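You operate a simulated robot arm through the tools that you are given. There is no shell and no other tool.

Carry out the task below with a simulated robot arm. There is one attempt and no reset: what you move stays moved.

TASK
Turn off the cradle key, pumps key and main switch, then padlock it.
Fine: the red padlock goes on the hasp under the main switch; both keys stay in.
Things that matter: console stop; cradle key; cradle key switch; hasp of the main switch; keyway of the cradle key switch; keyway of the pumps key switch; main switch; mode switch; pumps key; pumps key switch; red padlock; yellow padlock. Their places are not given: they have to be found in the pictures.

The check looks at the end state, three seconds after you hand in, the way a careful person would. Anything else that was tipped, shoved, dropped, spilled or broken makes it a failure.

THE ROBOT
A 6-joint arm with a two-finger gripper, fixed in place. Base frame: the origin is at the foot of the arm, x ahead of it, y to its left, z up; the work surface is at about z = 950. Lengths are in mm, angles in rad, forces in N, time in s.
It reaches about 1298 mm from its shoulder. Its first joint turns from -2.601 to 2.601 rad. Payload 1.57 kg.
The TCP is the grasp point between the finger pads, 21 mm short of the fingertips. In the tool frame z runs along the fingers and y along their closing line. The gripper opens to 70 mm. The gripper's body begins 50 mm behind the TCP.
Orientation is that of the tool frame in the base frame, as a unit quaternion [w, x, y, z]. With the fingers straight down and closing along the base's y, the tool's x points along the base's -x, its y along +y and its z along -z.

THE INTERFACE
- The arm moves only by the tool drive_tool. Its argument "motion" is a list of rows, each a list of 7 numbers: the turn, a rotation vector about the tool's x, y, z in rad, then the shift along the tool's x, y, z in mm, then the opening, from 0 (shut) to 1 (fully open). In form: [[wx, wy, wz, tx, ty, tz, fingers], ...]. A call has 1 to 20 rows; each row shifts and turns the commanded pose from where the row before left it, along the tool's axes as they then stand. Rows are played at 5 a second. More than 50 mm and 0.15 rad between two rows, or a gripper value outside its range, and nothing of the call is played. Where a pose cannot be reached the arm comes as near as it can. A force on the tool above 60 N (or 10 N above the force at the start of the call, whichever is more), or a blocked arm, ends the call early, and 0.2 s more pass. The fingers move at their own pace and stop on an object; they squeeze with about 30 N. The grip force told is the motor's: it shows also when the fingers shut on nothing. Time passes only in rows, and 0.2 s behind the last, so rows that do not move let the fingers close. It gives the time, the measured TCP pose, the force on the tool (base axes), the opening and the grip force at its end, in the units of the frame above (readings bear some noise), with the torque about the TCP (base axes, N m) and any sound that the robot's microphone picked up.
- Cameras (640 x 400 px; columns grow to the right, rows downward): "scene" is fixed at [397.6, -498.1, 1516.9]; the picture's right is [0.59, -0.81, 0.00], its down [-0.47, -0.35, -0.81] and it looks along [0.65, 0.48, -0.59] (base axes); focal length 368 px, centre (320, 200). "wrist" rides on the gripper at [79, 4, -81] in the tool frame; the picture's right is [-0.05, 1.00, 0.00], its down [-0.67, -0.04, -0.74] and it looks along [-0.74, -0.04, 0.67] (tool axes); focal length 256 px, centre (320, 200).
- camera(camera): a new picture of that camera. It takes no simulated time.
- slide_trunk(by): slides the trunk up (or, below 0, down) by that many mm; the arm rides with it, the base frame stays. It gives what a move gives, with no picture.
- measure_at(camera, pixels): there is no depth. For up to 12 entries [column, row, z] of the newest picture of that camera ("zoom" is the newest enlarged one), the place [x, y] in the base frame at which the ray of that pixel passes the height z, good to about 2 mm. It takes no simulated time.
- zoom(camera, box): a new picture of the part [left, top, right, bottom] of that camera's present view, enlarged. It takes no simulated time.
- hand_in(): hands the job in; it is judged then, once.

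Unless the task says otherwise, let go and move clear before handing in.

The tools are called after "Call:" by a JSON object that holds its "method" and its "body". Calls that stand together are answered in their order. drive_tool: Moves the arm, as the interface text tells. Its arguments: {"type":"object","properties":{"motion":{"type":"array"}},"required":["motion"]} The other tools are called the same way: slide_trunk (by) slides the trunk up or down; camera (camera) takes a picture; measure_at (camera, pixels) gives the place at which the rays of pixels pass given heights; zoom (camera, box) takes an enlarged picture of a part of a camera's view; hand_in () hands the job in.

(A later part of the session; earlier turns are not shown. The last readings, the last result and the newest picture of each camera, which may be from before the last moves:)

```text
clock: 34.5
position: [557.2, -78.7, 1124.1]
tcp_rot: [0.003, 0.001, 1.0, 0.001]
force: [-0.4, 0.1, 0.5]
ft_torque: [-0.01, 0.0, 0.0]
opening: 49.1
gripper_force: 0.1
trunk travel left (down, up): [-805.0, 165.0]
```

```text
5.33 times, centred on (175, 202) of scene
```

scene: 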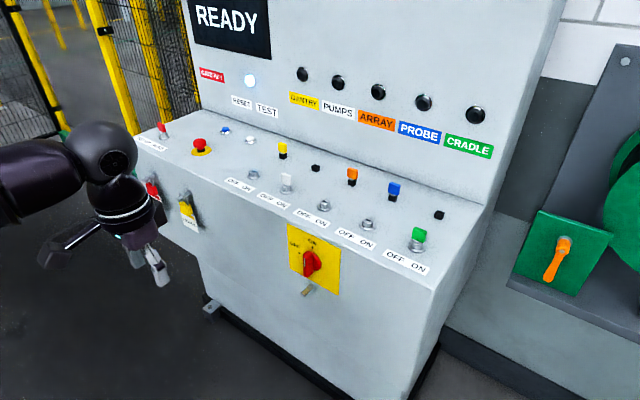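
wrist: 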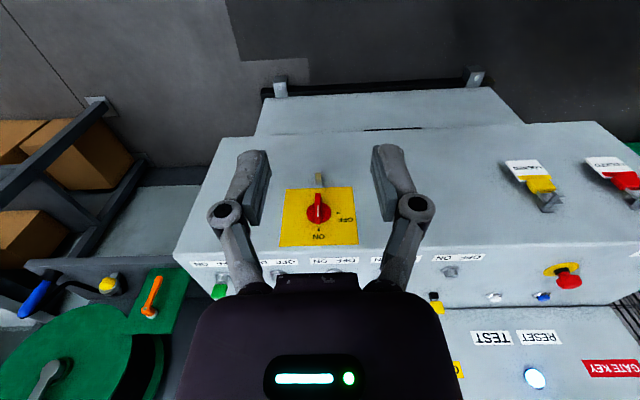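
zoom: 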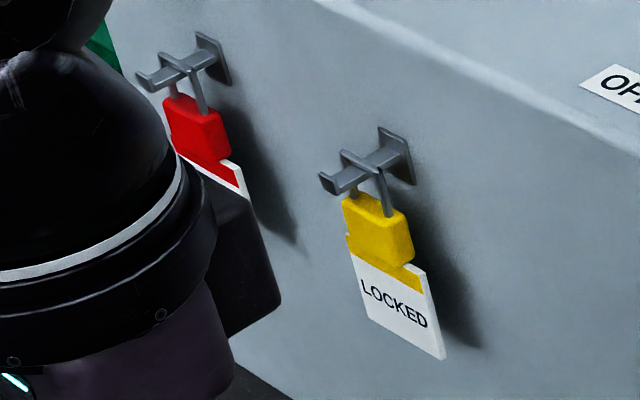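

The views show the plate corners, handle, hasp and hanging padlocks clearly. I'll get rays at two heights for matching points in both cameras.

Call:
{"method": "measure_at", "body": {"camera": "scene", "pixels": [[287, 223, 950], [287, 223, 900], [338.5, 295.5, 850], [338.5, 295.5, 750], [290, 268.75, 850], [290, 268.75, 750], [302.5, 293.75, 850], [302.5, 293.75, 750], [315.75, 285, 850], [315.75, 285, 750], [342.25, 249.25, 950], [342.25, 249.25, 900]]}}

Call:
{"method": "measure_at", "body": {"camera": "wrist", "pixels": [[358.25, 244.25, 950], [358.25, 244.25, 900], [286.25, 189.25, 850], [286.25, 189.25, 750], [352.25, 187, 850], [352.25, 187, 750], [317.75, 170.5, 850], [317.75, 170.5, 750], [319, 187, 850], [319, 187, 750], [279.5, 246.5, 950], [279.5, 246.5, 900]]}}

```text
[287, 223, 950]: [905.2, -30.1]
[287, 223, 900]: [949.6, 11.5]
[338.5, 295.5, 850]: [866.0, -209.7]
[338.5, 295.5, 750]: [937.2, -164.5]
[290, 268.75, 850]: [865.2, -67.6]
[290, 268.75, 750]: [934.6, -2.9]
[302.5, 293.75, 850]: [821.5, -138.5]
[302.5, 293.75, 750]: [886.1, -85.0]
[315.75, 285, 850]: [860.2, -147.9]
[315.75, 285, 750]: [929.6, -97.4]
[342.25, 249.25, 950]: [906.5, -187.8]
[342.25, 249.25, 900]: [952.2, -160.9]
```

```text
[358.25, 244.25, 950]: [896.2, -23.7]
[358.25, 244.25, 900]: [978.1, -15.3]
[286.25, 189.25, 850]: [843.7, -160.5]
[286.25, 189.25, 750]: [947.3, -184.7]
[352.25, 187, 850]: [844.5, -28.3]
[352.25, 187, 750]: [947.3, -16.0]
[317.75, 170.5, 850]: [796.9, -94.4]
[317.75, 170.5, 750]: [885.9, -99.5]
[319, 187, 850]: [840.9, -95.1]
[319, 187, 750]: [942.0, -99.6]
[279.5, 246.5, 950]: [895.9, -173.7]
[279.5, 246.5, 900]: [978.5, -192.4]
```

The plate works out at about x = 916, y from -178 to -21 and z from 780 to 938. That puts the switch axis near (y -99.5, z 859), with the hasp under it near z ≈ 770, y ≈ -99, reaching out to x ≈ 870. I'll start pitching the tool toward +x in small steps to see how the arm handles it.

Call:
{"method": "drive_tool", "body": {"motion": [[0, -0.14, 0, 0, 0, 0, 0.7], [0, -0.14, 0, 0, 0, 0, 0.7], [0, -0.14, 0, 0, 0, 0, 0.7]]}}

Call:
{"method": "measure_at", "body": {"camera": "scene", "pixels": [[304.5, 262.5, 900], [304.5, 262.5, 860], [304.5, 262.5, 830]]}}

```text
clock: 35.3
position: [605.9, -87.5, 1141.0]
tcp_rot: [0.211, -0.001, 0.977, 0.001]
force: [-0.6, 0.6, -0.6]
ft_torque: [0.01, 0.02, -0.02]
opening: 49.0
gripper_force: 0.0
out of reach, approached as far as the arm can: row 1, 2, 3
trunk travel left (down, up): [-805.0, 165.0]
```

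```text
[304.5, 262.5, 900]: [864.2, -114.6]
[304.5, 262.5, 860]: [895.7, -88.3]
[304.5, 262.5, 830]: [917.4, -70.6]
```

The tool pitched as ordered, with TCP drifting up because the wrist height is fixed. The handle front is at about x ≈ 882. I'll finish the pitch to horizontal.

Call:
{"method": "drive_tool", "body": {"motion": [[0, -0.1438, 0, 0, 0, 0, 0.7], [0, -0.1438, 0, 0, 0, 0, 0.7], [0, -0.1438, 0, 0, 0, 0, 0.7], [0, -0.1438, 0, 0, 0, 0, 0.7], [0, -0.1438, 0, 0, 0, 0, 0.7], [0, -0.1438, 0, 0, 0, 0, 0.7], [0, -0.1438, 0, 0, 0, 0, 0.7], [0, -0.1438, 0, 0, 0, 0, 0.7], [0, 0, 0, 0, 0, 0, 0.7]]}}

Call:
{"method": "camera", "body": {"camera": "wrist"}}

Call:
{"method": "camera", "body": {"camera": "scene"}}

```text
clock: 37.3
position: [711.3, -110.5, 1311.5]
tcp_rot: [0.709, 0.001, 0.706, 0.0]
force: [0.6, 0.0, -0.2]
ft_torque: [-0.01, 0.02, 0.02]
opening: 49.0
gripper_force: 0.1
out of reach, approached as far as the arm can: row 1, 2, 3, 4, 5, 6, 7, 8
trunk travel left (down, up): [-805.0, 165.0]
```

```text
taken
```

wrist: 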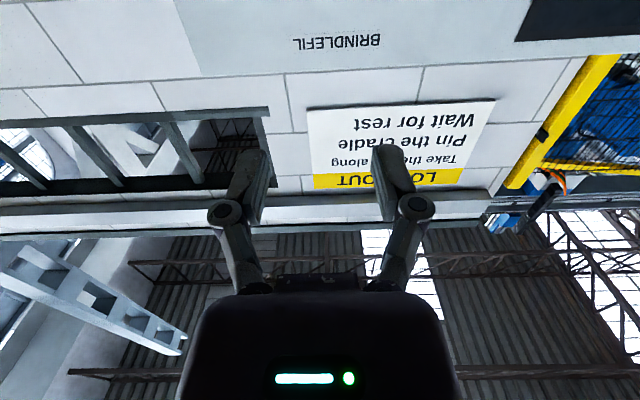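

```text
taken
```

scene: 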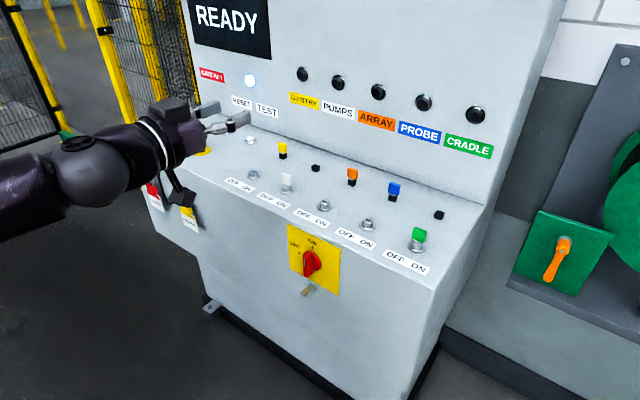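

The tool is now horizontal at (711, -110, 1311), 200 mm clear of the front face. I'll lower the trunk so the TCP comes to the switch axis height of about 859.

Call:
{"method": "slide_trunk", "body": {"by": -452}}

Call:
{"method": "camera", "body": {"camera": "wrist"}}

Call:
{"method": "camera", "body": {"camera": "scene"}}

```text
refused: -452 is not a number from -400 to 400
```

```text
taken
```

wrist: 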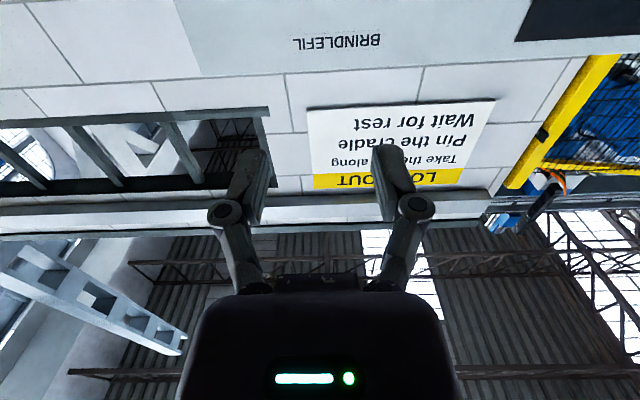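

```text
taken
```

scene: 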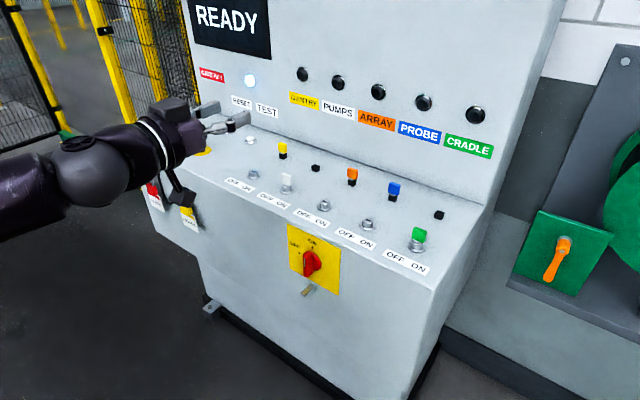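

The slide was refused because 400 mm is the most allowed per call. I'll lower 300 mm and check.

Call:
{"method": "slide_trunk", "body": {"by": -300}}

Call:
{"method": "camera", "body": {"camera": "wrist"}}

Call:
{"method": "camera", "body": {"camera": "scene"}}

```text
clock: 40.3
position: [711.0, -110.0, 1011.4]
tcp_rot: [0.709, 0.0, 0.705, 0.0]
force: [0.4, -0.8, -1.0]
ft_torque: [0.01, 0.01, 0.0]
opening: 49.0
gripper_force: 0.0
trunk travel left (down, up): [-505.0, 465.0]
```

```text
taken
```

wrist: 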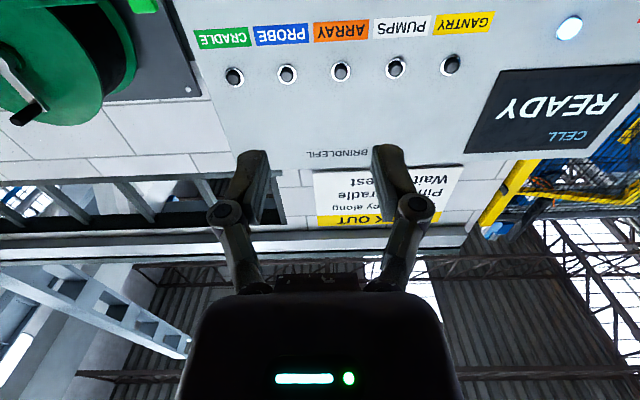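

```text
taken
```

scene: 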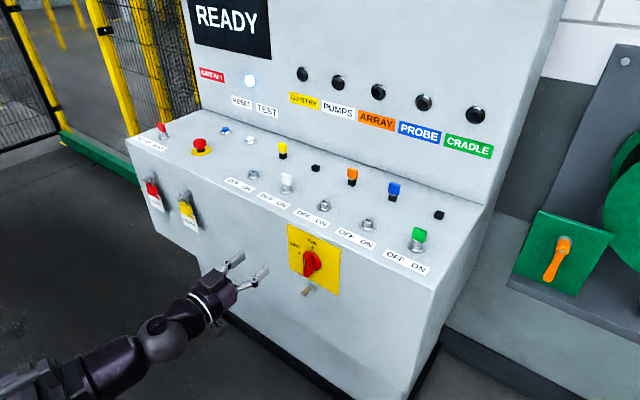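

The arm is clear in front of the console. I'll lower the last 152 mm, then align in y and open fully while still back from the face.

Call:
{"method": "slide_trunk", "body": {"by": -152}}

Call:
{"method": "drive_tool", "body": {"motion": [[0, 0, 0, 0, 5, 30, 1], [0, 0, 0, 0, 5.5, 30, 1], [0, 0, 0, 0, 0, 0, 1]]}}

Call:
{"method": "camera", "body": {"camera": "wrist"}}

Call:
{"method": "camera", "body": {"camera": "scene"}}

```text
clock: 42.0
position: [710.7, -109.4, 859.6]
tcp_rot: [0.709, -0.001, 0.705, 0.001]
force: [0.5, 0.0, 0.4]
ft_torque: [0.0, -0.02, 0.0]
opening: 49.0
gripper_force: 0.1
trunk travel left (down, up): [-353.0, 617.0]
```

```text
clock: 42.8
position: [772.3, -98.8, 859.2]
tcp_rot: [0.709, 0.0, 0.705, 0.0]
force: [0.7, 0.4, 0.3]
ft_torque: [-0.03, 0.01, 0.0]
opening: 70.0
gripper_force: 0.1
trunk travel left (down, up): [-353.0, 617.0]
```

```text
taken
```

wrist: 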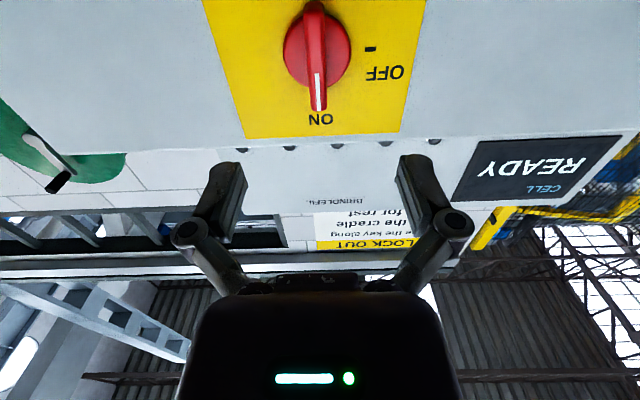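

```text
taken
```

scene: 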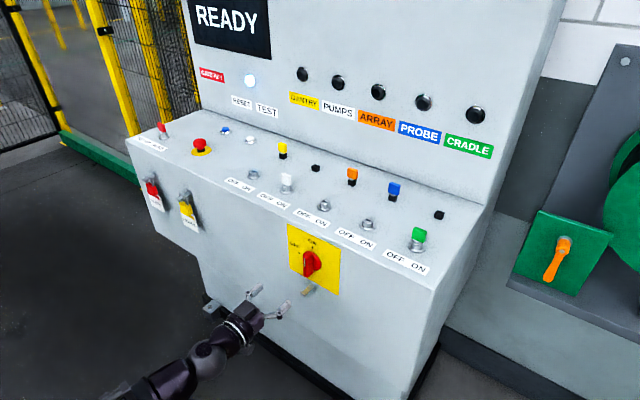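

The handle is at wrist (316,50), upright, just left of centre. I'll check the ray heights of the disc centre and handle ends.

Call:
{"method": "zoom", "body": {"camera": "wrist", "box": [240, 0, 400, 140]}}

Call:
{"method": "measure_at", "body": {"camera": "wrist", "pixels": [[316, 48, 850], [316, 48, 859], [316, 48, 868], [318, 108, 880], [318, 108, 890], [318, 108, 900], [316, 70, 859], [316, 70, 870], [245, 138, 938], [385, 135, 938]]}}

```text
2.86 times, centred on (320, 70) of wrist
```

zoom: 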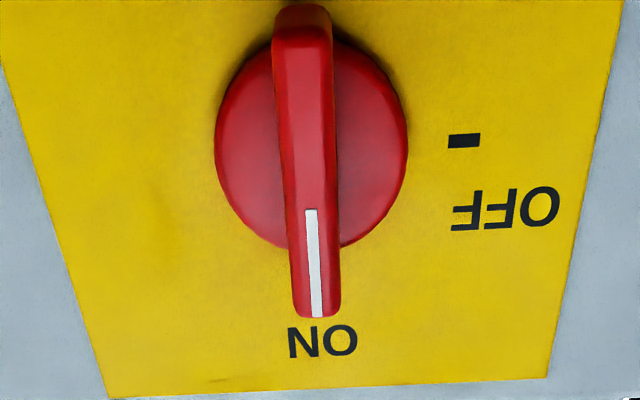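

```text
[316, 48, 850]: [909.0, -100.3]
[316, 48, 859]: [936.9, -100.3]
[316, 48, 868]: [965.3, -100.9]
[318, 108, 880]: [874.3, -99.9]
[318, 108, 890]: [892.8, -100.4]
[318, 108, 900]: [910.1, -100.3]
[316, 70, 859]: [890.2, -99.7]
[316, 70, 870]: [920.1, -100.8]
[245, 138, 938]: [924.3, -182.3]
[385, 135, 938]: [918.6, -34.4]
```

The disc centre appears a little lower than the plate centre. I'll cross-check with the OFF and ON marks in the scene picture, which share one radius on the plate at x ≈ 916.

Call:
{"method": "measure_at", "body": {"camera": "scene", "pixels": [[299.25, 252.75, 870], [299.25, 252.75, 860], [299.25, 252.75, 850], [312.5, 247.5, 910], [312.5, 247.5, 900], [312.5, 247.5, 890]]}}

Call:
{"method": "measure_at", "body": {"camera": "wrist", "pixels": [[370.3, 49, 845], [370.3, 49, 850], [370.3, 49, 855], [370.3, 49, 860], [320, 119, 900], [320, 119, 910]]}}

Call:
{"method": "zoom", "body": {"camera": "scene", "box": [280, 230, 340, 300]}}

```text
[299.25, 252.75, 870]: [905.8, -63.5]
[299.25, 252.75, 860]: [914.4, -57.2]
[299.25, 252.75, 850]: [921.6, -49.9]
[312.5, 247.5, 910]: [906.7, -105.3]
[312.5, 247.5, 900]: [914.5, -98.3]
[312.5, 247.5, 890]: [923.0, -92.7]
```

```text
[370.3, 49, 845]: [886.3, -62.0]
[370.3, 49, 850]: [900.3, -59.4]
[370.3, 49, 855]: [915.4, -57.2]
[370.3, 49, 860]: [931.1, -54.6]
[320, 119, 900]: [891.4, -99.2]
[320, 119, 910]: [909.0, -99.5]
```

```text
5.71 times, centred on (310, 265) of scene
```

zoom: 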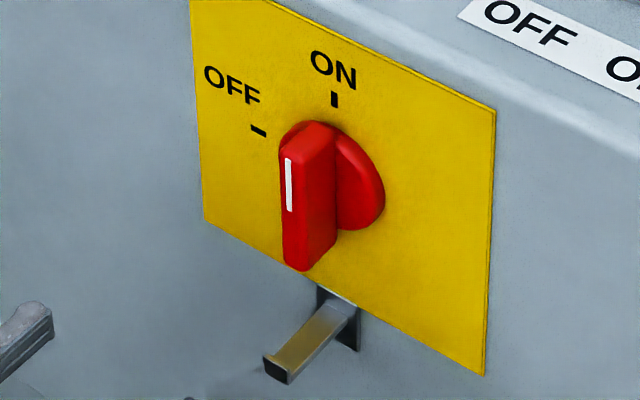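

Both cameras agree: the OFF mark is at (y -56.5, z 857) and the axis at about (y -99, z 857). I'll lower 2 mm and advance to x ≈ 880 with open fingers straddling the handle.

Call:
{"method": "slide_trunk", "body": {"by": -2}}

Call:
{"method": "drive_tool", "body": {"motion": [[0, 0, 0, 0, 0, 30, 1], [0, 0, 0, 0, 0, 30, 1], [0, 0, 0, 0, 0, 25, 1], [0, 0, 0, 0, 0, 0, 1]]}}

Call:
{"method": "camera", "body": {"camera": "wrist"}}

Call:
{"method": "zoom", "body": {"camera": "scene", "box": [250, 220, 350, 320]}}

```text
clock: 43.4
position: [772.6, -97.6, 858.2]
tcp_rot: [0.709, -0.001, 0.705, 0.001]
force: [0.3, -0.1, 0.3]
ft_torque: [0.0, 0.01, 0.0]
opening: 69.7
gripper_force: 0.1
trunk travel left (down, up): [-351.0, 619.0]
```

```text
clock: 44.4
position: [856.9, -98.2, 857.1]
tcp_rot: [0.71, -0.001, 0.705, 0.001]
force: [-0.1, 0.1, 0.5]
ft_torque: [-0.01, 0.0, -0.01]
opening: 70.1
gripper_force: 0.1
trunk travel left (down, up): [-351.0, 619.0]
```

```text
taken
```

wrist: 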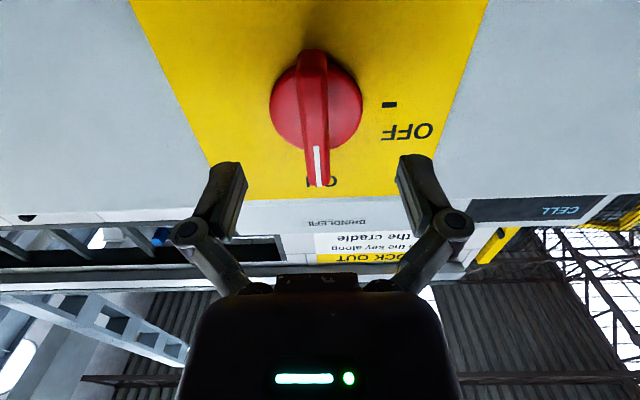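

```text
4.00 times, centred on (300, 270) of scene
```

zoom: 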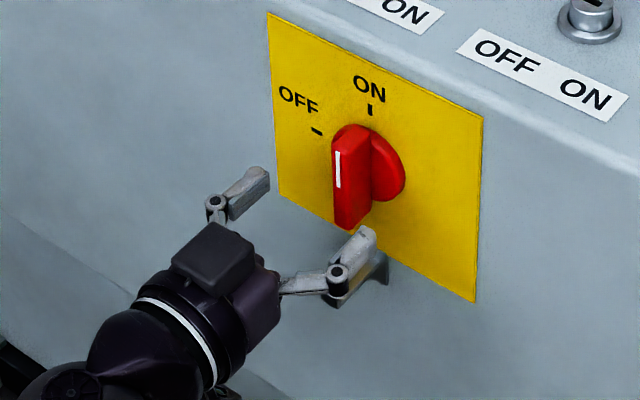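

The fingers straddle the handle and line up in y. The handle front looks to be near x ≈ 885. I'll advance another 22 mm and check.

Call:
{"method": "drive_tool", "body": {"motion": [[0, 0, 0, 0, -1, 12, 1], [0, 0, 0, 0, 0, 10, 1], [0, 0, 0, 0, 0, 0, 1]]}}

Call:
{"method": "camera", "body": {"camera": "wrist"}}

Call:
{"method": "zoom", "body": {"camera": "scene", "box": [270, 220, 350, 300]}}

```text
clock: 45.2
position: [880.9, -97.7, 857.8]
tcp_rot: [0.71, 0.001, 0.705, 0.0]
force: [-0.4, -0.1, 0.8]
ft_torque: [0.03, -0.01, 0.0]
opening: 69.7
gripper_force: 0.0
trunk travel left (down, up): [-351.0, 619.0]
```

```text
taken
```

wrist: 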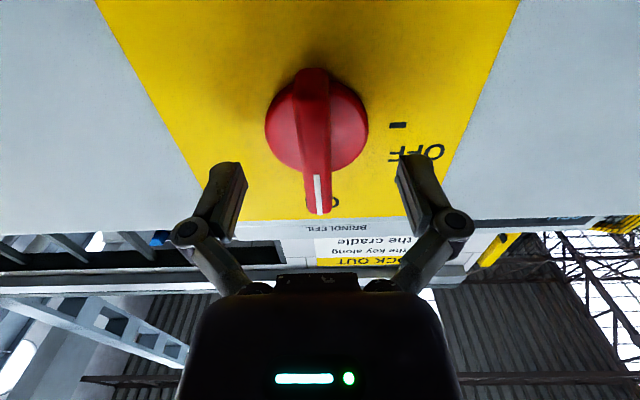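

```text
5.00 times, centred on (310, 260) of scene
```

zoom: 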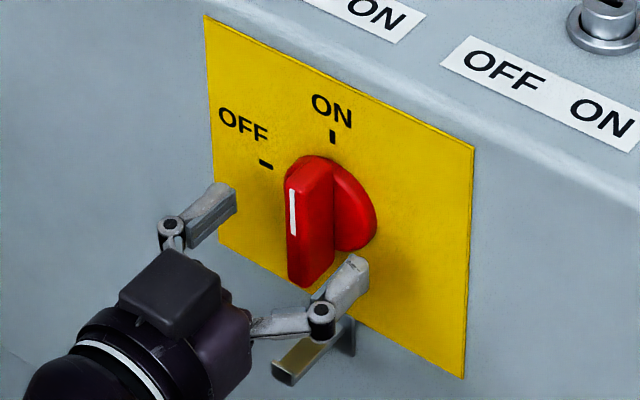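

The handle sits between the pads, about 1.5 mm to -y of centre, with its front around x ≈ 890. I'll advance 3 mm, centre, close, and check the grip.

Call:
{"method": "drive_tool", "body": {"motion": [[0, 0, 0, 0, -1.5, 3, 1], [0, 0, 0, 0, 0, 0, 0.5], [0, 0, 0, 0, 0, 0, 0.2], [0, 0, 0, 0, 0, 0, 0], [0, 0, 0, 0, 0, 0, 0], [0, 0, 0, 0, 0, 0, 0]]}}

Call:
{"method": "zoom", "body": {"camera": "wrist", "box": [220, 50, 420, 250]}}

Call:
{"method": "zoom", "body": {"camera": "scene", "box": [270, 220, 350, 300]}}

```text
clock: 46.6
position: [883.4, -99.6, 857.5]
tcp_rot: [0.71, -0.001, 0.704, 0.001]
force: [-3.6, 0.6, -1.9]
ft_torque: [0.02, 0.15, -0.03]
opening: 14.0
gripper_force: 31.8
trunk travel left (down, up): [-351.0, 619.0]
```

```text
2.00 times, centred on (320, 150) of wrist
```

zoom: 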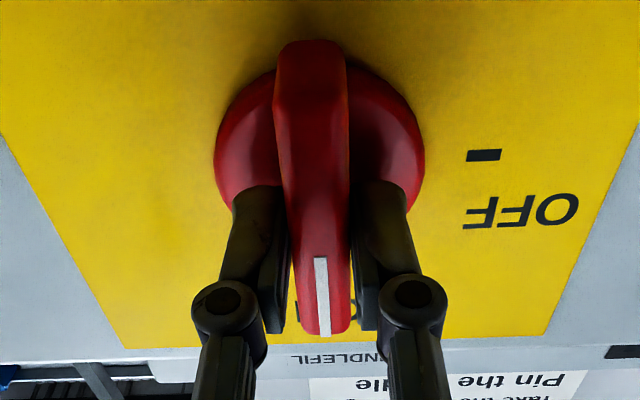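

```text
5.00 times, centred on (310, 260) of scene
```

zoom: 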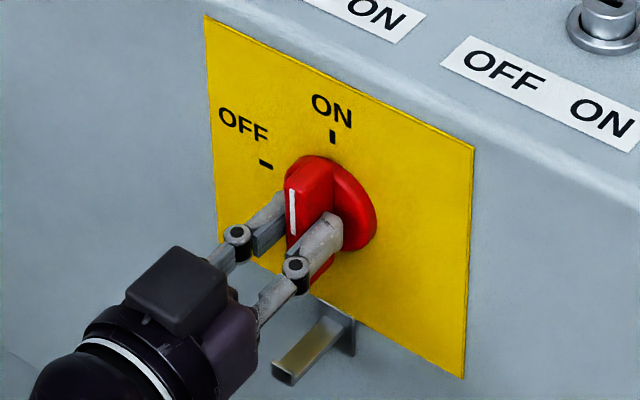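

The handle is gripped at 14 mm near its middle. I'll try a small turn toward OFF, counter-clockwise from the front (wz negative).

Call:
{"method": "drive_tool", "body": {"motion": [[0, 0, -0.1, 0, 0, 0, 0], [0, 0, -0.1, 0, 0, 0, 0]]}}

Call:
{"method": "zoom", "body": {"camera": "wrist", "box": [220, 50, 420, 250]}}

Call:
{"method": "zoom", "body": {"camera": "scene", "box": [270, 220, 350, 300]}}

```text
clock: 47.2
position: [881.6, -99.8, 857.9]
tcp_rot: [0.706, -0.071, 0.701, -0.071]
force: [-5.2, 4.0, -4.5]
ft_torque: [0.08, -0.2, 0.14]
opening: 14.3
gripper_force: 32.0
trunk travel left (down, up): [-351.0, 619.0]
```

```text
2.00 times, centred on (320, 150) of wrist
```

zoom: 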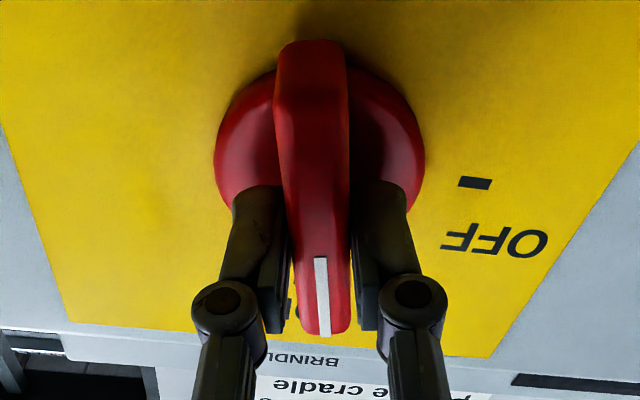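

```text
5.00 times, centred on (310, 260) of scene
```

zoom: 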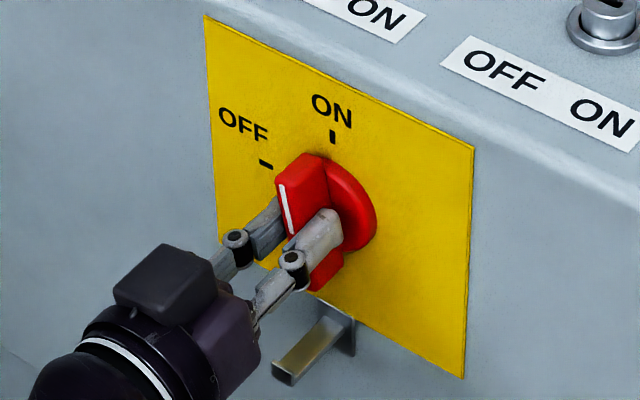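

The handle follows toward OFF with low force. I'll continue through the remaining 1.37 rad.

Call:
{"method": "drive_tool", "body": {"motion": [[0, 0, -0.1371, 0, 0, 0, 0], [0, 0, -0.1371, 0, 0, 0, 0], [0, 0, -0.1371, 0, 0, 0, 0], [0, 0, -0.1371, 0, 0, 0, 0], [0, 0, -0.1371, 0, 0, 0, 0]]}}

Call:
{"method": "drive_tool", "body": {"motion": [[0, 0, -0.1371, 0, 0, 0, 0], [0, 0, -0.1371, 0, 0, 0, 0], [0, 0, -0.1371, 0, 0, 0, 0], [0, 0, -0.1371, 0, 0, 0, 0], [0, 0, -0.1371, 0, 0, 0, 0], [0, 0, 0, 0, 0, 0, 0]]}}

Call:
{"method": "camera", "body": {"camera": "wrist"}}

Call:
{"method": "zoom", "body": {"camera": "scene", "box": [250, 200, 370, 310]}}

Call:
{"method": "camera", "body": {"camera": "scene"}}

```text
clock: 48.4
position: [883.1, -98.7, 857.3]
tcp_rot: [0.641, -0.305, 0.635, -0.304]
force: [-18.9, 23.7, -44.7]
ft_torque: [0.21, 1.2, 0.57]
opening: 14.1
gripper_force: 32.2
trunk travel left (down, up): [-351.0, 619.0]
```

```text
clock: 49.8
position: [883.2, -98.6, 855.2]
tcp_rot: [0.494, -0.502, 0.507, -0.497]
force: [22.3, 4.0, 37.3]
ft_torque: [-0.17, -0.6, 0.12]
opening: 14.2
gripper_force: 32.2
out of reach, approached as far as the arm can: row 5
trunk travel left (down, up): [-351.0, 619.0]
```

```text
taken
```

wrist: 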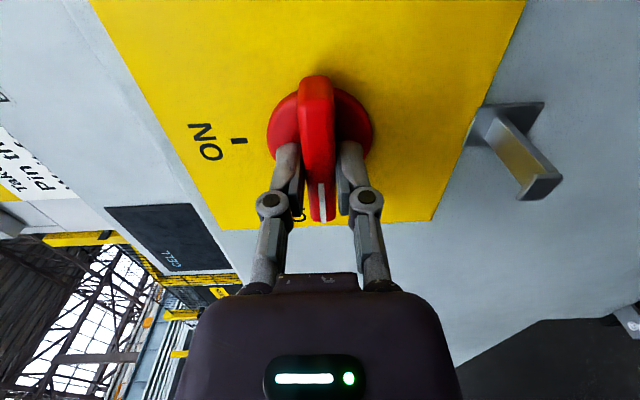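

```text
3.64 times, centred on (310, 255) of scene
```

zoom: 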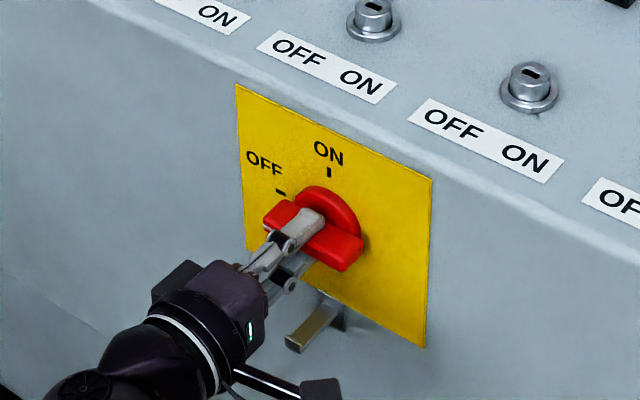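

```text
taken
```

scene: 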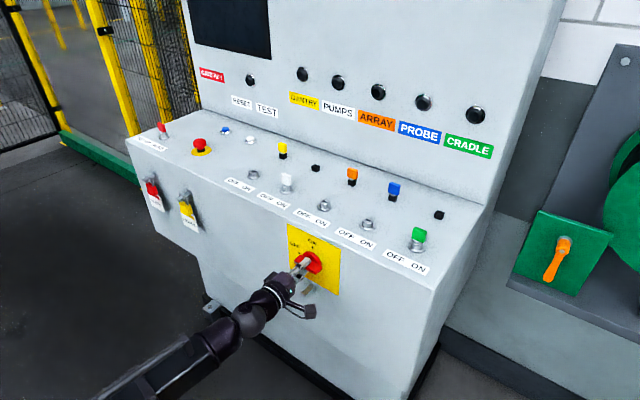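

The READY screen and lamps have gone dark, and the handle is horizontal at OFF. I'll look closely at the hasp at wrist (520,150), then release.

Call:
{"method": "zoom", "body": {"camera": "wrist", "box": [440, 80, 600, 220]}}

Call:
{"method": "drive_tool", "body": {"motion": [[0, 0, 0, 0, 0, 0, 0.3], [0, 0, 0, 0, 0, 0, 0.5], [0, 0, 0, 0, 0, 0, 0.6], [0, 0, 0, 0, 0, 0, 0.6]]}}

Call:
{"method": "camera", "body": {"camera": "wrist"}}

```text
2.86 times, centred on (520, 150) of wrist
```

zoom: 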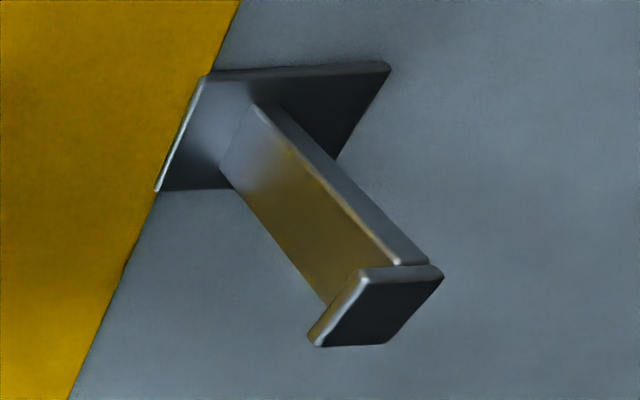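

```text
clock: 50.8
position: [883.0, -98.7, 852.1]
tcp_rot: [0.495, -0.503, 0.507, -0.495]
force: [0.0, -0.7, 0.4]
ft_torque: [-0.03, 0.0, 0.0]
opening: 41.8
gripper_force: 0.1
trunk travel left (down, up): [-351.0, 619.0]
```

```text
taken
```

wrist: 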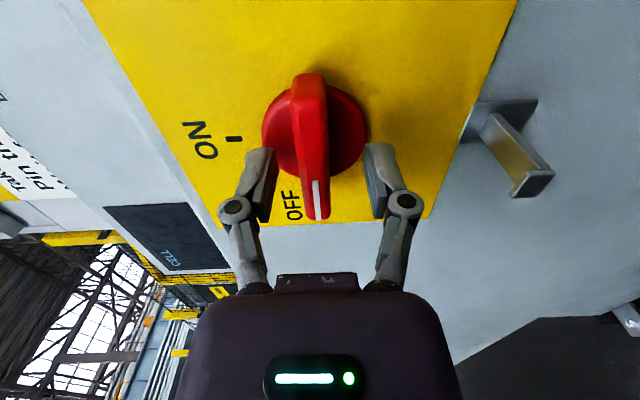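

The handle stays at OFF after release. I'll back straight off the handle.

Call:
{"method": "drive_tool", "body": {"motion": [[0, 0, 0, 0, 0, -30, 0.6], [0, 0, 0, 0, 0, -40, 0.6], [0, 0, 0, 0, 0, -40, 0.6], [0, 0, 0, 0, 0, -40, 0.6], [0, 0, 0, 0, 0, -40, 0.6], [0, 0, 0, 0, 0, 0, 0.6]]}}

Call:
{"method": "camera", "body": {"camera": "wrist"}}

Call:
{"method": "zoom", "body": {"camera": "scene", "box": [250, 200, 370, 310]}}

```text
clock: 52.2
position: [715.5, -90.7, 852.0]
tcp_rot: [0.494, -0.503, 0.508, -0.495]
force: [-0.1, 0.2, -0.6]
ft_torque: [0.0, 0.05, -0.05]
opening: 42.1
gripper_force: 0.1
out of reach, approached as far as the arm can: row 3, 4, 5
trunk travel left (down, up): [-351.0, 619.0]
```

```text
taken
```

wrist: 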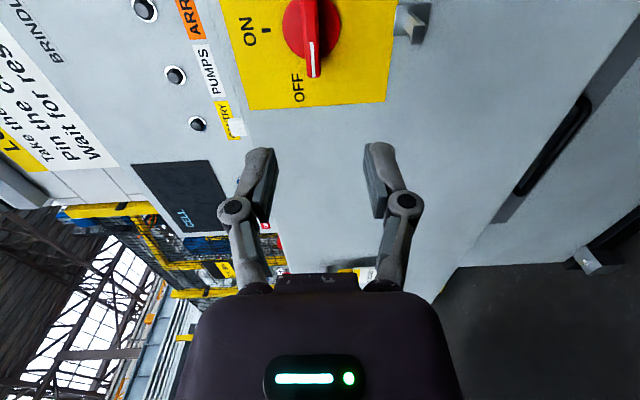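

```text
3.64 times, centred on (310, 255) of scene
```

zoom: 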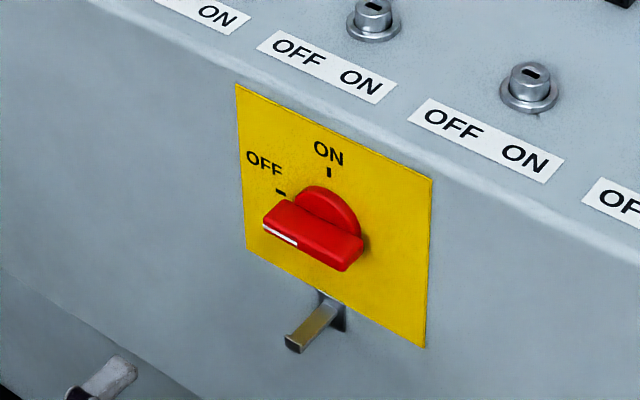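

The main switch reads OFF, with the white line at the OFF mark. For the padlock I'd like the camera above the gripper, so I'll try rolling another quarter turn the same way while clear of everything.

Call:
{"method": "drive_tool", "body": {"motion": [[0, 0, -0.1428, 0, 0, 0, 0.6], [0, 0, -0.1428, 0, 0, 0, 0.6], [0, 0, -0.1428, 0, 0, 0, 0.6], [0, 0, -0.1428, 0, 0, 0, 0.6], [0, 0, -0.1428, 0, 0, 0, 0.6], [0, 0, -0.1428, 0, 0, 0, 0.6], [0, 0, -0.1428, 0, 0, 0, 0.6], [0, 0, -0.1428, 0, 0, 0, 0.6], [0, 0, -0.1428, 0, 0, 0, 0.6], [0, 0, -0.1428, 0, 0, 0, 0.6], [0, 0, -0.1428, 0, 0, 0, 0.6], [0, 0, 0, 0, 0, 0, 1]]}}

Call:
{"method": "camera", "body": {"camera": "wrist"}}

Call:
{"method": "camera", "body": {"camera": "scene"}}

```text
clock: 54.8
position: [724.4, -21.7, 849.9]
tcp_rot: [0.012, 0.72, -0.014, 0.694]
force: [-0.2, 0.2, -0.7]
ft_torque: [-0.01, 0.04, -0.04]
opening: 69.7
gripper_force: 0.1
out of reach, approached as far as the arm can: row 1, 2, 4, 5, 6, 7, 8, 9, 11
trunk travel left (down, up): [-351.0, 619.0]
```

```text
taken
```

wrist: 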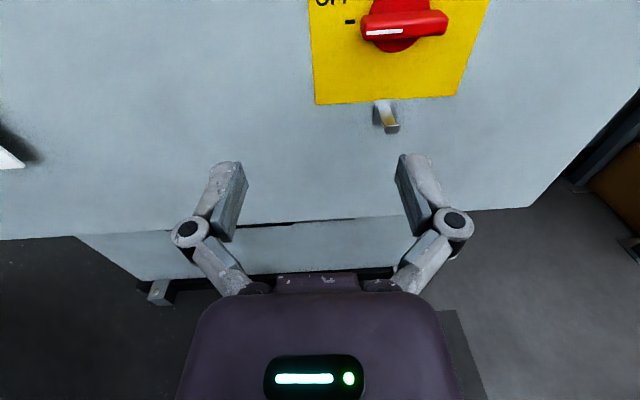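

```text
taken
```

scene: 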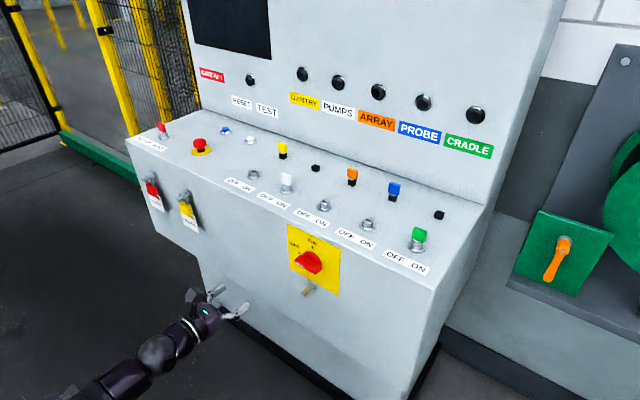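

The camera is now above and the view is upright: hasp at (386,117), handle at OFF at (405,22). Next I'll locate the padlocks more exactly from the scene picture.

Call:
{"method": "zoom", "body": {"camera": "scene", "box": [130, 160, 215, 245]}}

Call:
{"method": "measure_at", "body": {"camera": "scene", "pixels": [[152, 189.6, 900], [152, 189.6, 860], [152, 189.6, 820], [185.7, 209, 900], [185.7, 209, 860], [185.7, 209, 820]]}}

```text
4.71 times, centred on (172, 202) of scene
```

zoom: 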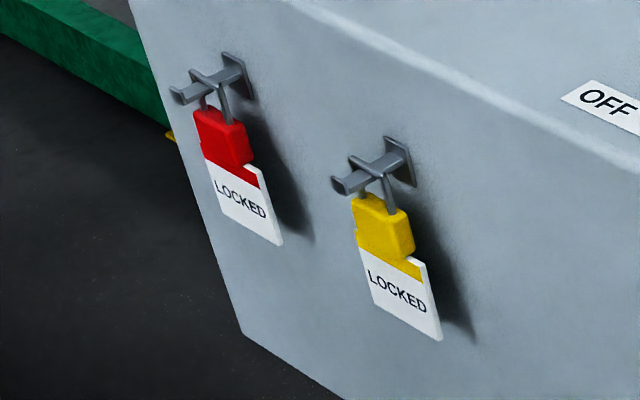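

```text
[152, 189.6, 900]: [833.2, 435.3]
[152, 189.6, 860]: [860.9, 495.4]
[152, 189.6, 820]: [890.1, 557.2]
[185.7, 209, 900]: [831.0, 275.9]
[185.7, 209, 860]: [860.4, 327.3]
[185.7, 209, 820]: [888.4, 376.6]
```

The red padlock body is at about (886, 552, 820) and the yellow at about (886, 378, 818). I'll travel along +y well in front of the face (x ≈ 735) to line up with the red one.

Call:
{"method": "drive_tool", "body": {"motion": [[0, 0, 0, 0, -44, 0, 1], [0, 0, 0, 0, -44, 0, 1], [0, 0, 0, 0, -44, 0, 1], [0, 0, 0, 0, -44, 0, 1], [0, 0, 0, 0, -44, 0, 1], [0, 0, 0, 0, -44, 0, 1], [0.018, 0.018, 0, 0, -44, 0, 1], [0.019, 0.019, 0, 0, -44, 0, 1]]}}

Call:
{"method": "camera", "body": {"camera": "wrist"}}

Call:
{"method": "camera", "body": {"camera": "scene"}}

```text
clock: 56.6
position: [734.6, 327.8, 856.6]
tcp_rot: [-0.006, 0.708, 0.002, 0.706]
force: [0.5, -1.0, -0.4]
ft_torque: [0.03, -0.01, -0.02]
opening: 69.9
gripper_force: 0.1
out of reach, approached as far as the arm can: row 8
trunk travel left (down, up): [-351.0, 619.0]
```

```text
taken
```

wrist: 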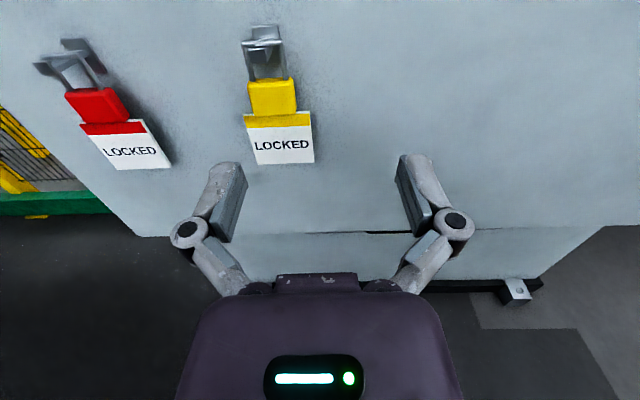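

```text
taken
```

scene: 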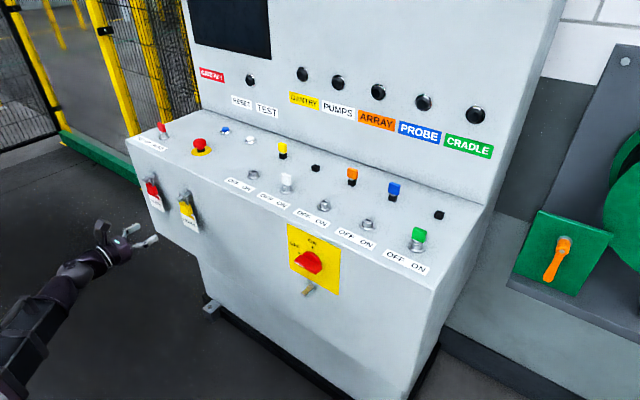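

Orientation is now nearly exact. The red padlock shows at (97,105) and the yellow at (272,97). I'll zoom in on how they hang before going on to the red one.

Call:
{"method": "zoom", "body": {"camera": "wrist", "box": [20, 10, 340, 190]}}

Call:
{"method": "drive_tool", "body": {"motion": [[0, 0, 0, 0, -44, 0, 1], [0, 0, 0, 0, -44, 0, 1], [0, 0, 0, 0, -44, 0, 1], [0, 0, 0, 0, -44, 0, 1], [0, 0, 0, 0, -44, 0, 1], [0, 0, 0, 0, 0, 0, 1]]}}

Call:
{"method": "camera", "body": {"camera": "wrist"}}

Call:
{"method": "camera", "body": {"camera": "scene"}}

```text
2.00 times, centred on (180, 100) of wrist
```

zoom: 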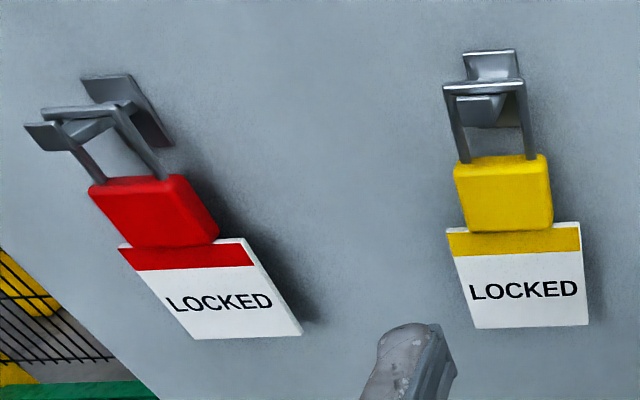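

```text
clock: 58.0
position: [728.0, 548.8, 856.7]
tcp_rot: [-0.005, 0.707, 0.003, 0.707]
force: [-0.1, 0.1, -0.1]
ft_torque: [0.01, 0.01, 0.03]
opening: 70.3
gripper_force: 0.0
trunk travel left (down, up): [-351.0, 619.0]
```

```text
taken
```

wrist: 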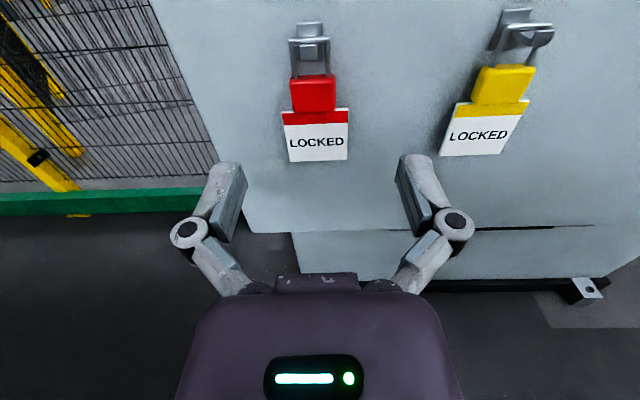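

```text
taken
```

scene: 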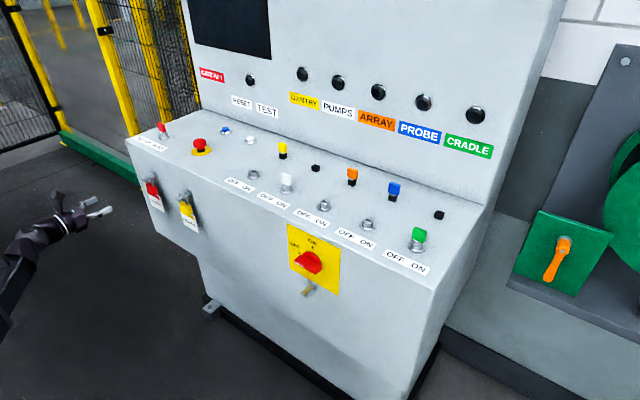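

The red padlock is almost straight ahead at (313,95). I'll zoom in both views to triangulate its body, shackle and the holder peg.

Call:
{"method": "zoom", "body": {"camera": "wrist", "box": [260, 10, 370, 170]}}

Call:
{"method": "zoom", "body": {"camera": "scene", "box": [135, 165, 185, 220]}}

```text
2.50 times, centred on (315, 90) of wrist
```

zoom: 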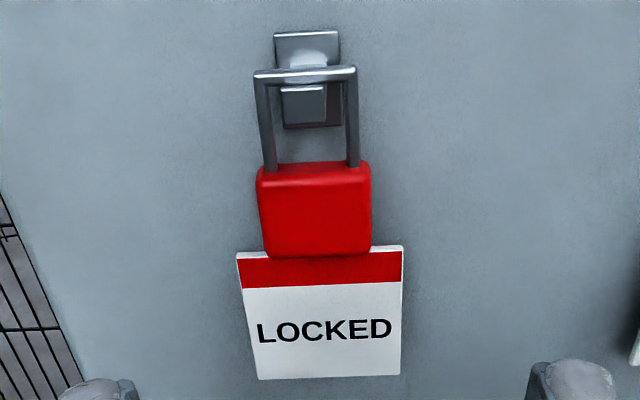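

```text
7.27 times, centred on (160, 192) of scene
```

zoom: 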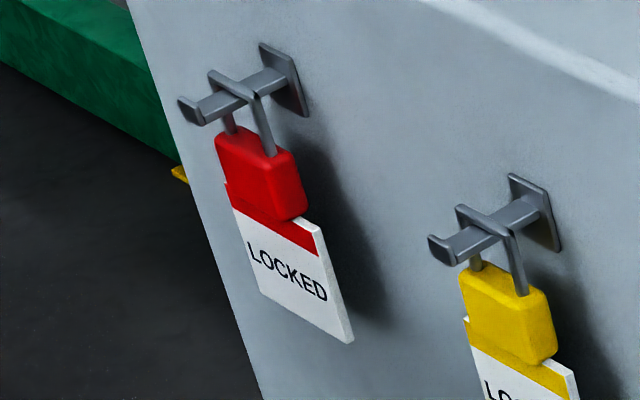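

I'll measure the shackle ends, body corners and peg lip in both pictures.

Call:
{"method": "measure_at", "body": {"camera": "scene", "pixels": [[151.5, 177.8, 880], [151.5, 177.8, 840], [145.3, 174.5, 880], [145.3, 174.5, 840], [157.9, 193.8, 820], [157.9, 193.8, 780], [145.8, 183.7, 860], [145.8, 183.7, 820], [142.1, 178.7, 880], [142.1, 178.7, 840]]}}

Call:
{"method": "measure_at", "body": {"camera": "wrist", "pixels": [[329, 38, 880], [329, 38, 840], [290.2, 39.6, 880], [290.2, 39.6, 840], [335, 109.2, 820], [335, 109.2, 780], [290.2, 81.2, 860], [290.2, 81.2, 820], [308.2, 45.2, 880], [308.2, 45.2, 840]]}}

```text
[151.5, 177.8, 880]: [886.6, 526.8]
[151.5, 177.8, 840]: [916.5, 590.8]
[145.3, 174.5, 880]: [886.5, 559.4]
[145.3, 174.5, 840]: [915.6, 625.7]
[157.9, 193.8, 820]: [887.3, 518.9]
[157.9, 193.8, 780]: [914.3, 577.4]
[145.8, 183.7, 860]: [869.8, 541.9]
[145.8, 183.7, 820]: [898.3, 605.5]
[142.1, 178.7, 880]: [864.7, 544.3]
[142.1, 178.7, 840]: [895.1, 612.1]
```

```text
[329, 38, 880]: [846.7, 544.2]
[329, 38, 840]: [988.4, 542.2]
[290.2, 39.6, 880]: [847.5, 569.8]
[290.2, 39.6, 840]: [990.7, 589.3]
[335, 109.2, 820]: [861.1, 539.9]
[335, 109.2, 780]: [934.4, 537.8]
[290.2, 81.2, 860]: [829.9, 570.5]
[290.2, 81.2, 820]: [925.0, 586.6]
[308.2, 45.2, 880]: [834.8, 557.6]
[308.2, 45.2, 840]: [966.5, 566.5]
```

Triangulation gives the red body at y 539–580, z 803–836 and front x ≈ 887, with the shackle bar at z ≈ 868 over a peg whose upturned lip ends near x ≈ 870. I'll lower to z ≈ 822 and approach to x ≈ 845 with open fingers.

Call:
{"method": "slide_trunk", "body": {"by": -35}}

Call:
{"method": "drive_tool", "body": {"motion": [[0, 0, 0, 0, -5, 40, 1], [0, 0, 0, 0, -5, 40, 1], [0, 0, 0, 0, 0, 37, 1], [0, 0, 0, 0, 0, 0, 1]]}}

Call:
{"method": "camera", "body": {"camera": "wrist"}}

Call:
{"method": "zoom", "body": {"camera": "scene", "box": [110, 150, 210, 240]}}

```text
clock: 58.8
position: [728.3, 549.4, 821.8]
tcp_rot: [-0.005, 0.707, 0.003, 0.707]
force: [-0.1, -0.8, -0.1]
ft_torque: [-0.03, 0.0, 0.0]
opening: 70.0
gripper_force: 0.0
trunk travel left (down, up): [-316.0, 654.0]
```

```text
clock: 59.8
position: [845.7, 560.0, 821.1]
tcp_rot: [-0.005, 0.707, 0.004, 0.707]
force: [0.3, 0.6, 0.7]
ft_torque: [0.02, 0.01, 0.01]
opening: 70.1
gripper_force: 0.0
trunk travel left (down, up): [-316.0, 654.0]
```

```text
taken
```

wrist: 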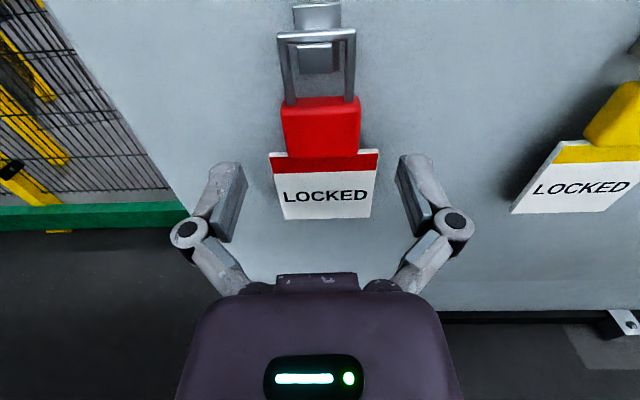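

```text
4.44 times, centred on (160, 195) of scene
```

zoom: 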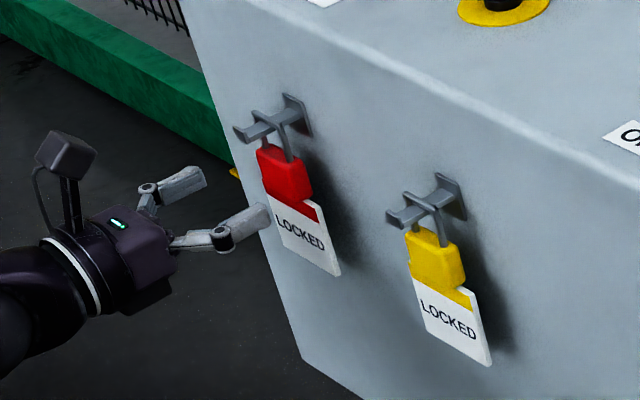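

The body is centred at (321,128), matching the predicted grasp point. I'll move in 40 mm so the pads sit beside the body, keeping the tips short of the face.

Call:
{"method": "drive_tool", "body": {"motion": [[0, 0, 0, 0, 0, 15, 1], [0, 0, 0, 0, 0, 15, 1], [0, 0, 0, 0, 0, 9, 1], [0, 0, 0, 0, 0, 0, 1]]}}

Call:
{"method": "camera", "body": {"camera": "wrist"}}

Call:
{"method": "zoom", "body": {"camera": "scene", "box": [110, 150, 210, 240]}}

```text
clock: 60.8
position: [884.7, 561.0, 821.2]
tcp_rot: [-0.006, 0.707, 0.004, 0.707]
force: [-0.6, 1.0, 0.0]
ft_torque: [0.01, 0.02, 0.01]
opening: 69.9
gripper_force: 0.1
trunk travel left (down, up): [-316.0, 654.0]
```

```text
taken
```

wrist: 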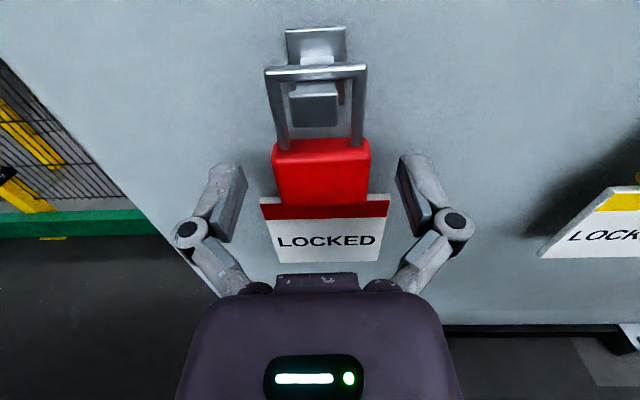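

```text
4.44 times, centred on (160, 195) of scene
```

zoom: 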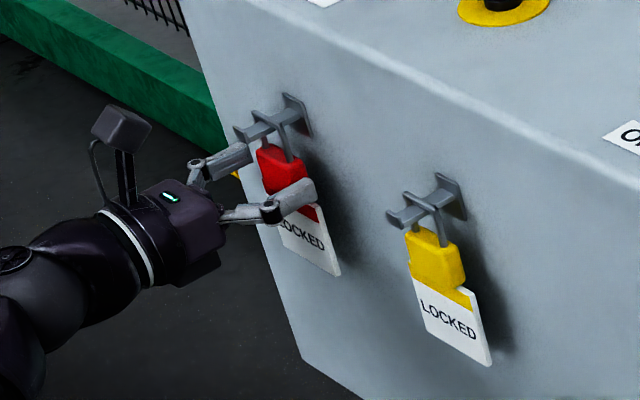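

The pads flank the body, with (321,180) between the fingers. I'll raise 3 mm to stay clear of the tag, then close.

Call:
{"method": "slide_trunk", "body": {"by": 3}}

Call:
{"method": "drive_tool", "body": {"motion": [[0, 0, 0, 0, 0, 0, 0.7], [0, 0, 0, 0, 0, 0, 0.5], [0, 0, 0, 0, 0, 0, 0.3], [0, 0, 0, 0, 0, 0, 0.2], [0, 0, 0, 0, 0, 0, 0.2], [0, 0, 0, 0, 0, 0, 0.2]]}}

Call:
{"method": "camera", "body": {"camera": "wrist"}}

Call:
{"method": "zoom", "body": {"camera": "scene", "box": [110, 150, 210, 240]}}

```text
clock: 61.3
position: [884.0, 560.7, 825.0]
tcp_rot: [-0.005, 0.707, 0.002, 0.707]
force: [0.9, 0.3, 0.0]
ft_torque: [0.02, -0.03, -0.03]
opening: 69.9
gripper_force: 0.1
trunk travel left (down, up): [-319.0, 651.0]
```

```text
clock: 62.7
position: [884.4, 560.6, 824.2]
tcp_rot: [-0.005, 0.707, 0.002, 0.708]
force: [0.1, 1.0, 0.5]
ft_torque: [-0.01, -0.01, 0.0]
opening: 43.0
gripper_force: 30.1
trunk travel left (down, up): [-319.0, 651.0]
```

```text
taken
```

wrist: 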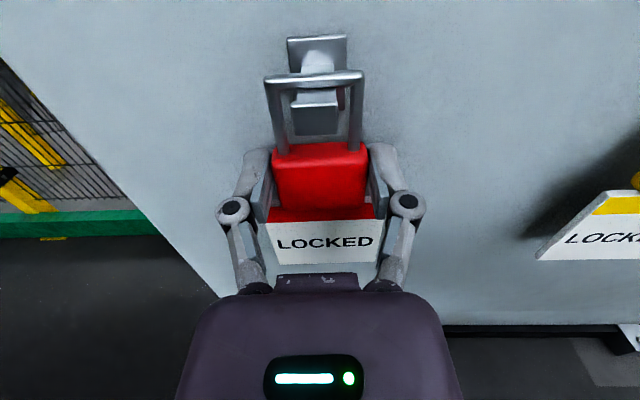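

```text
4.44 times, centred on (160, 195) of scene
```

zoom: 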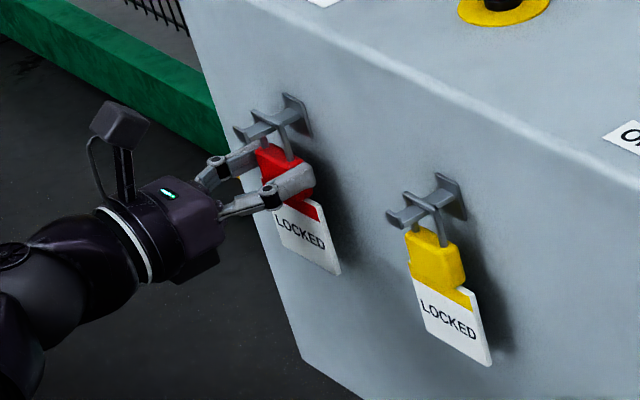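

The red padlock is held (opening 43, force 30). I'll lift 13 mm and check that the shackle bar clears the lip while the body stays below the peg.

Call:
{"method": "slide_trunk", "body": {"by": 13}}

Call:
{"method": "zoom", "body": {"camera": "wrist", "box": [240, 20, 400, 220]}}

Call:
{"method": "zoom", "body": {"camera": "scene", "box": [130, 160, 190, 220]}}

```text
clock: 63.3
position: [884.5, 561.3, 837.5]
tcp_rot: [-0.006, 0.707, 0.002, 0.708]
force: [-0.4, -0.2, -0.3]
ft_torque: [0.01, 0.01, 0.04]
opening: 43.1
gripper_force: 30.4
trunk travel left (down, up): [-332.0, 638.0]
```

```text
2.00 times, centred on (320, 120) of wrist
```

zoom: 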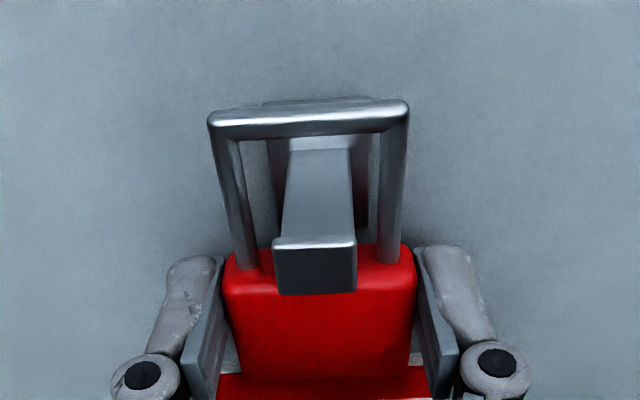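

```text
6.67 times, centred on (160, 190) of scene
```

zoom: 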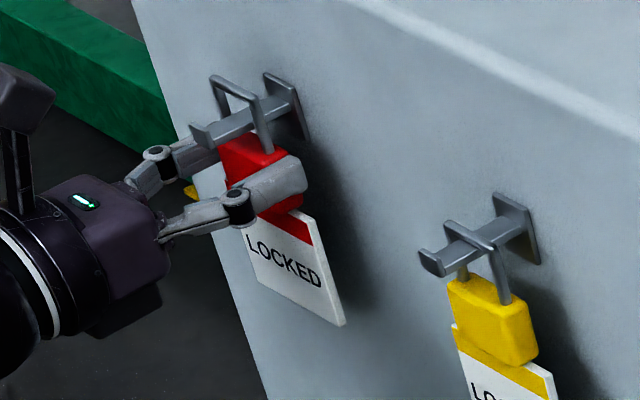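

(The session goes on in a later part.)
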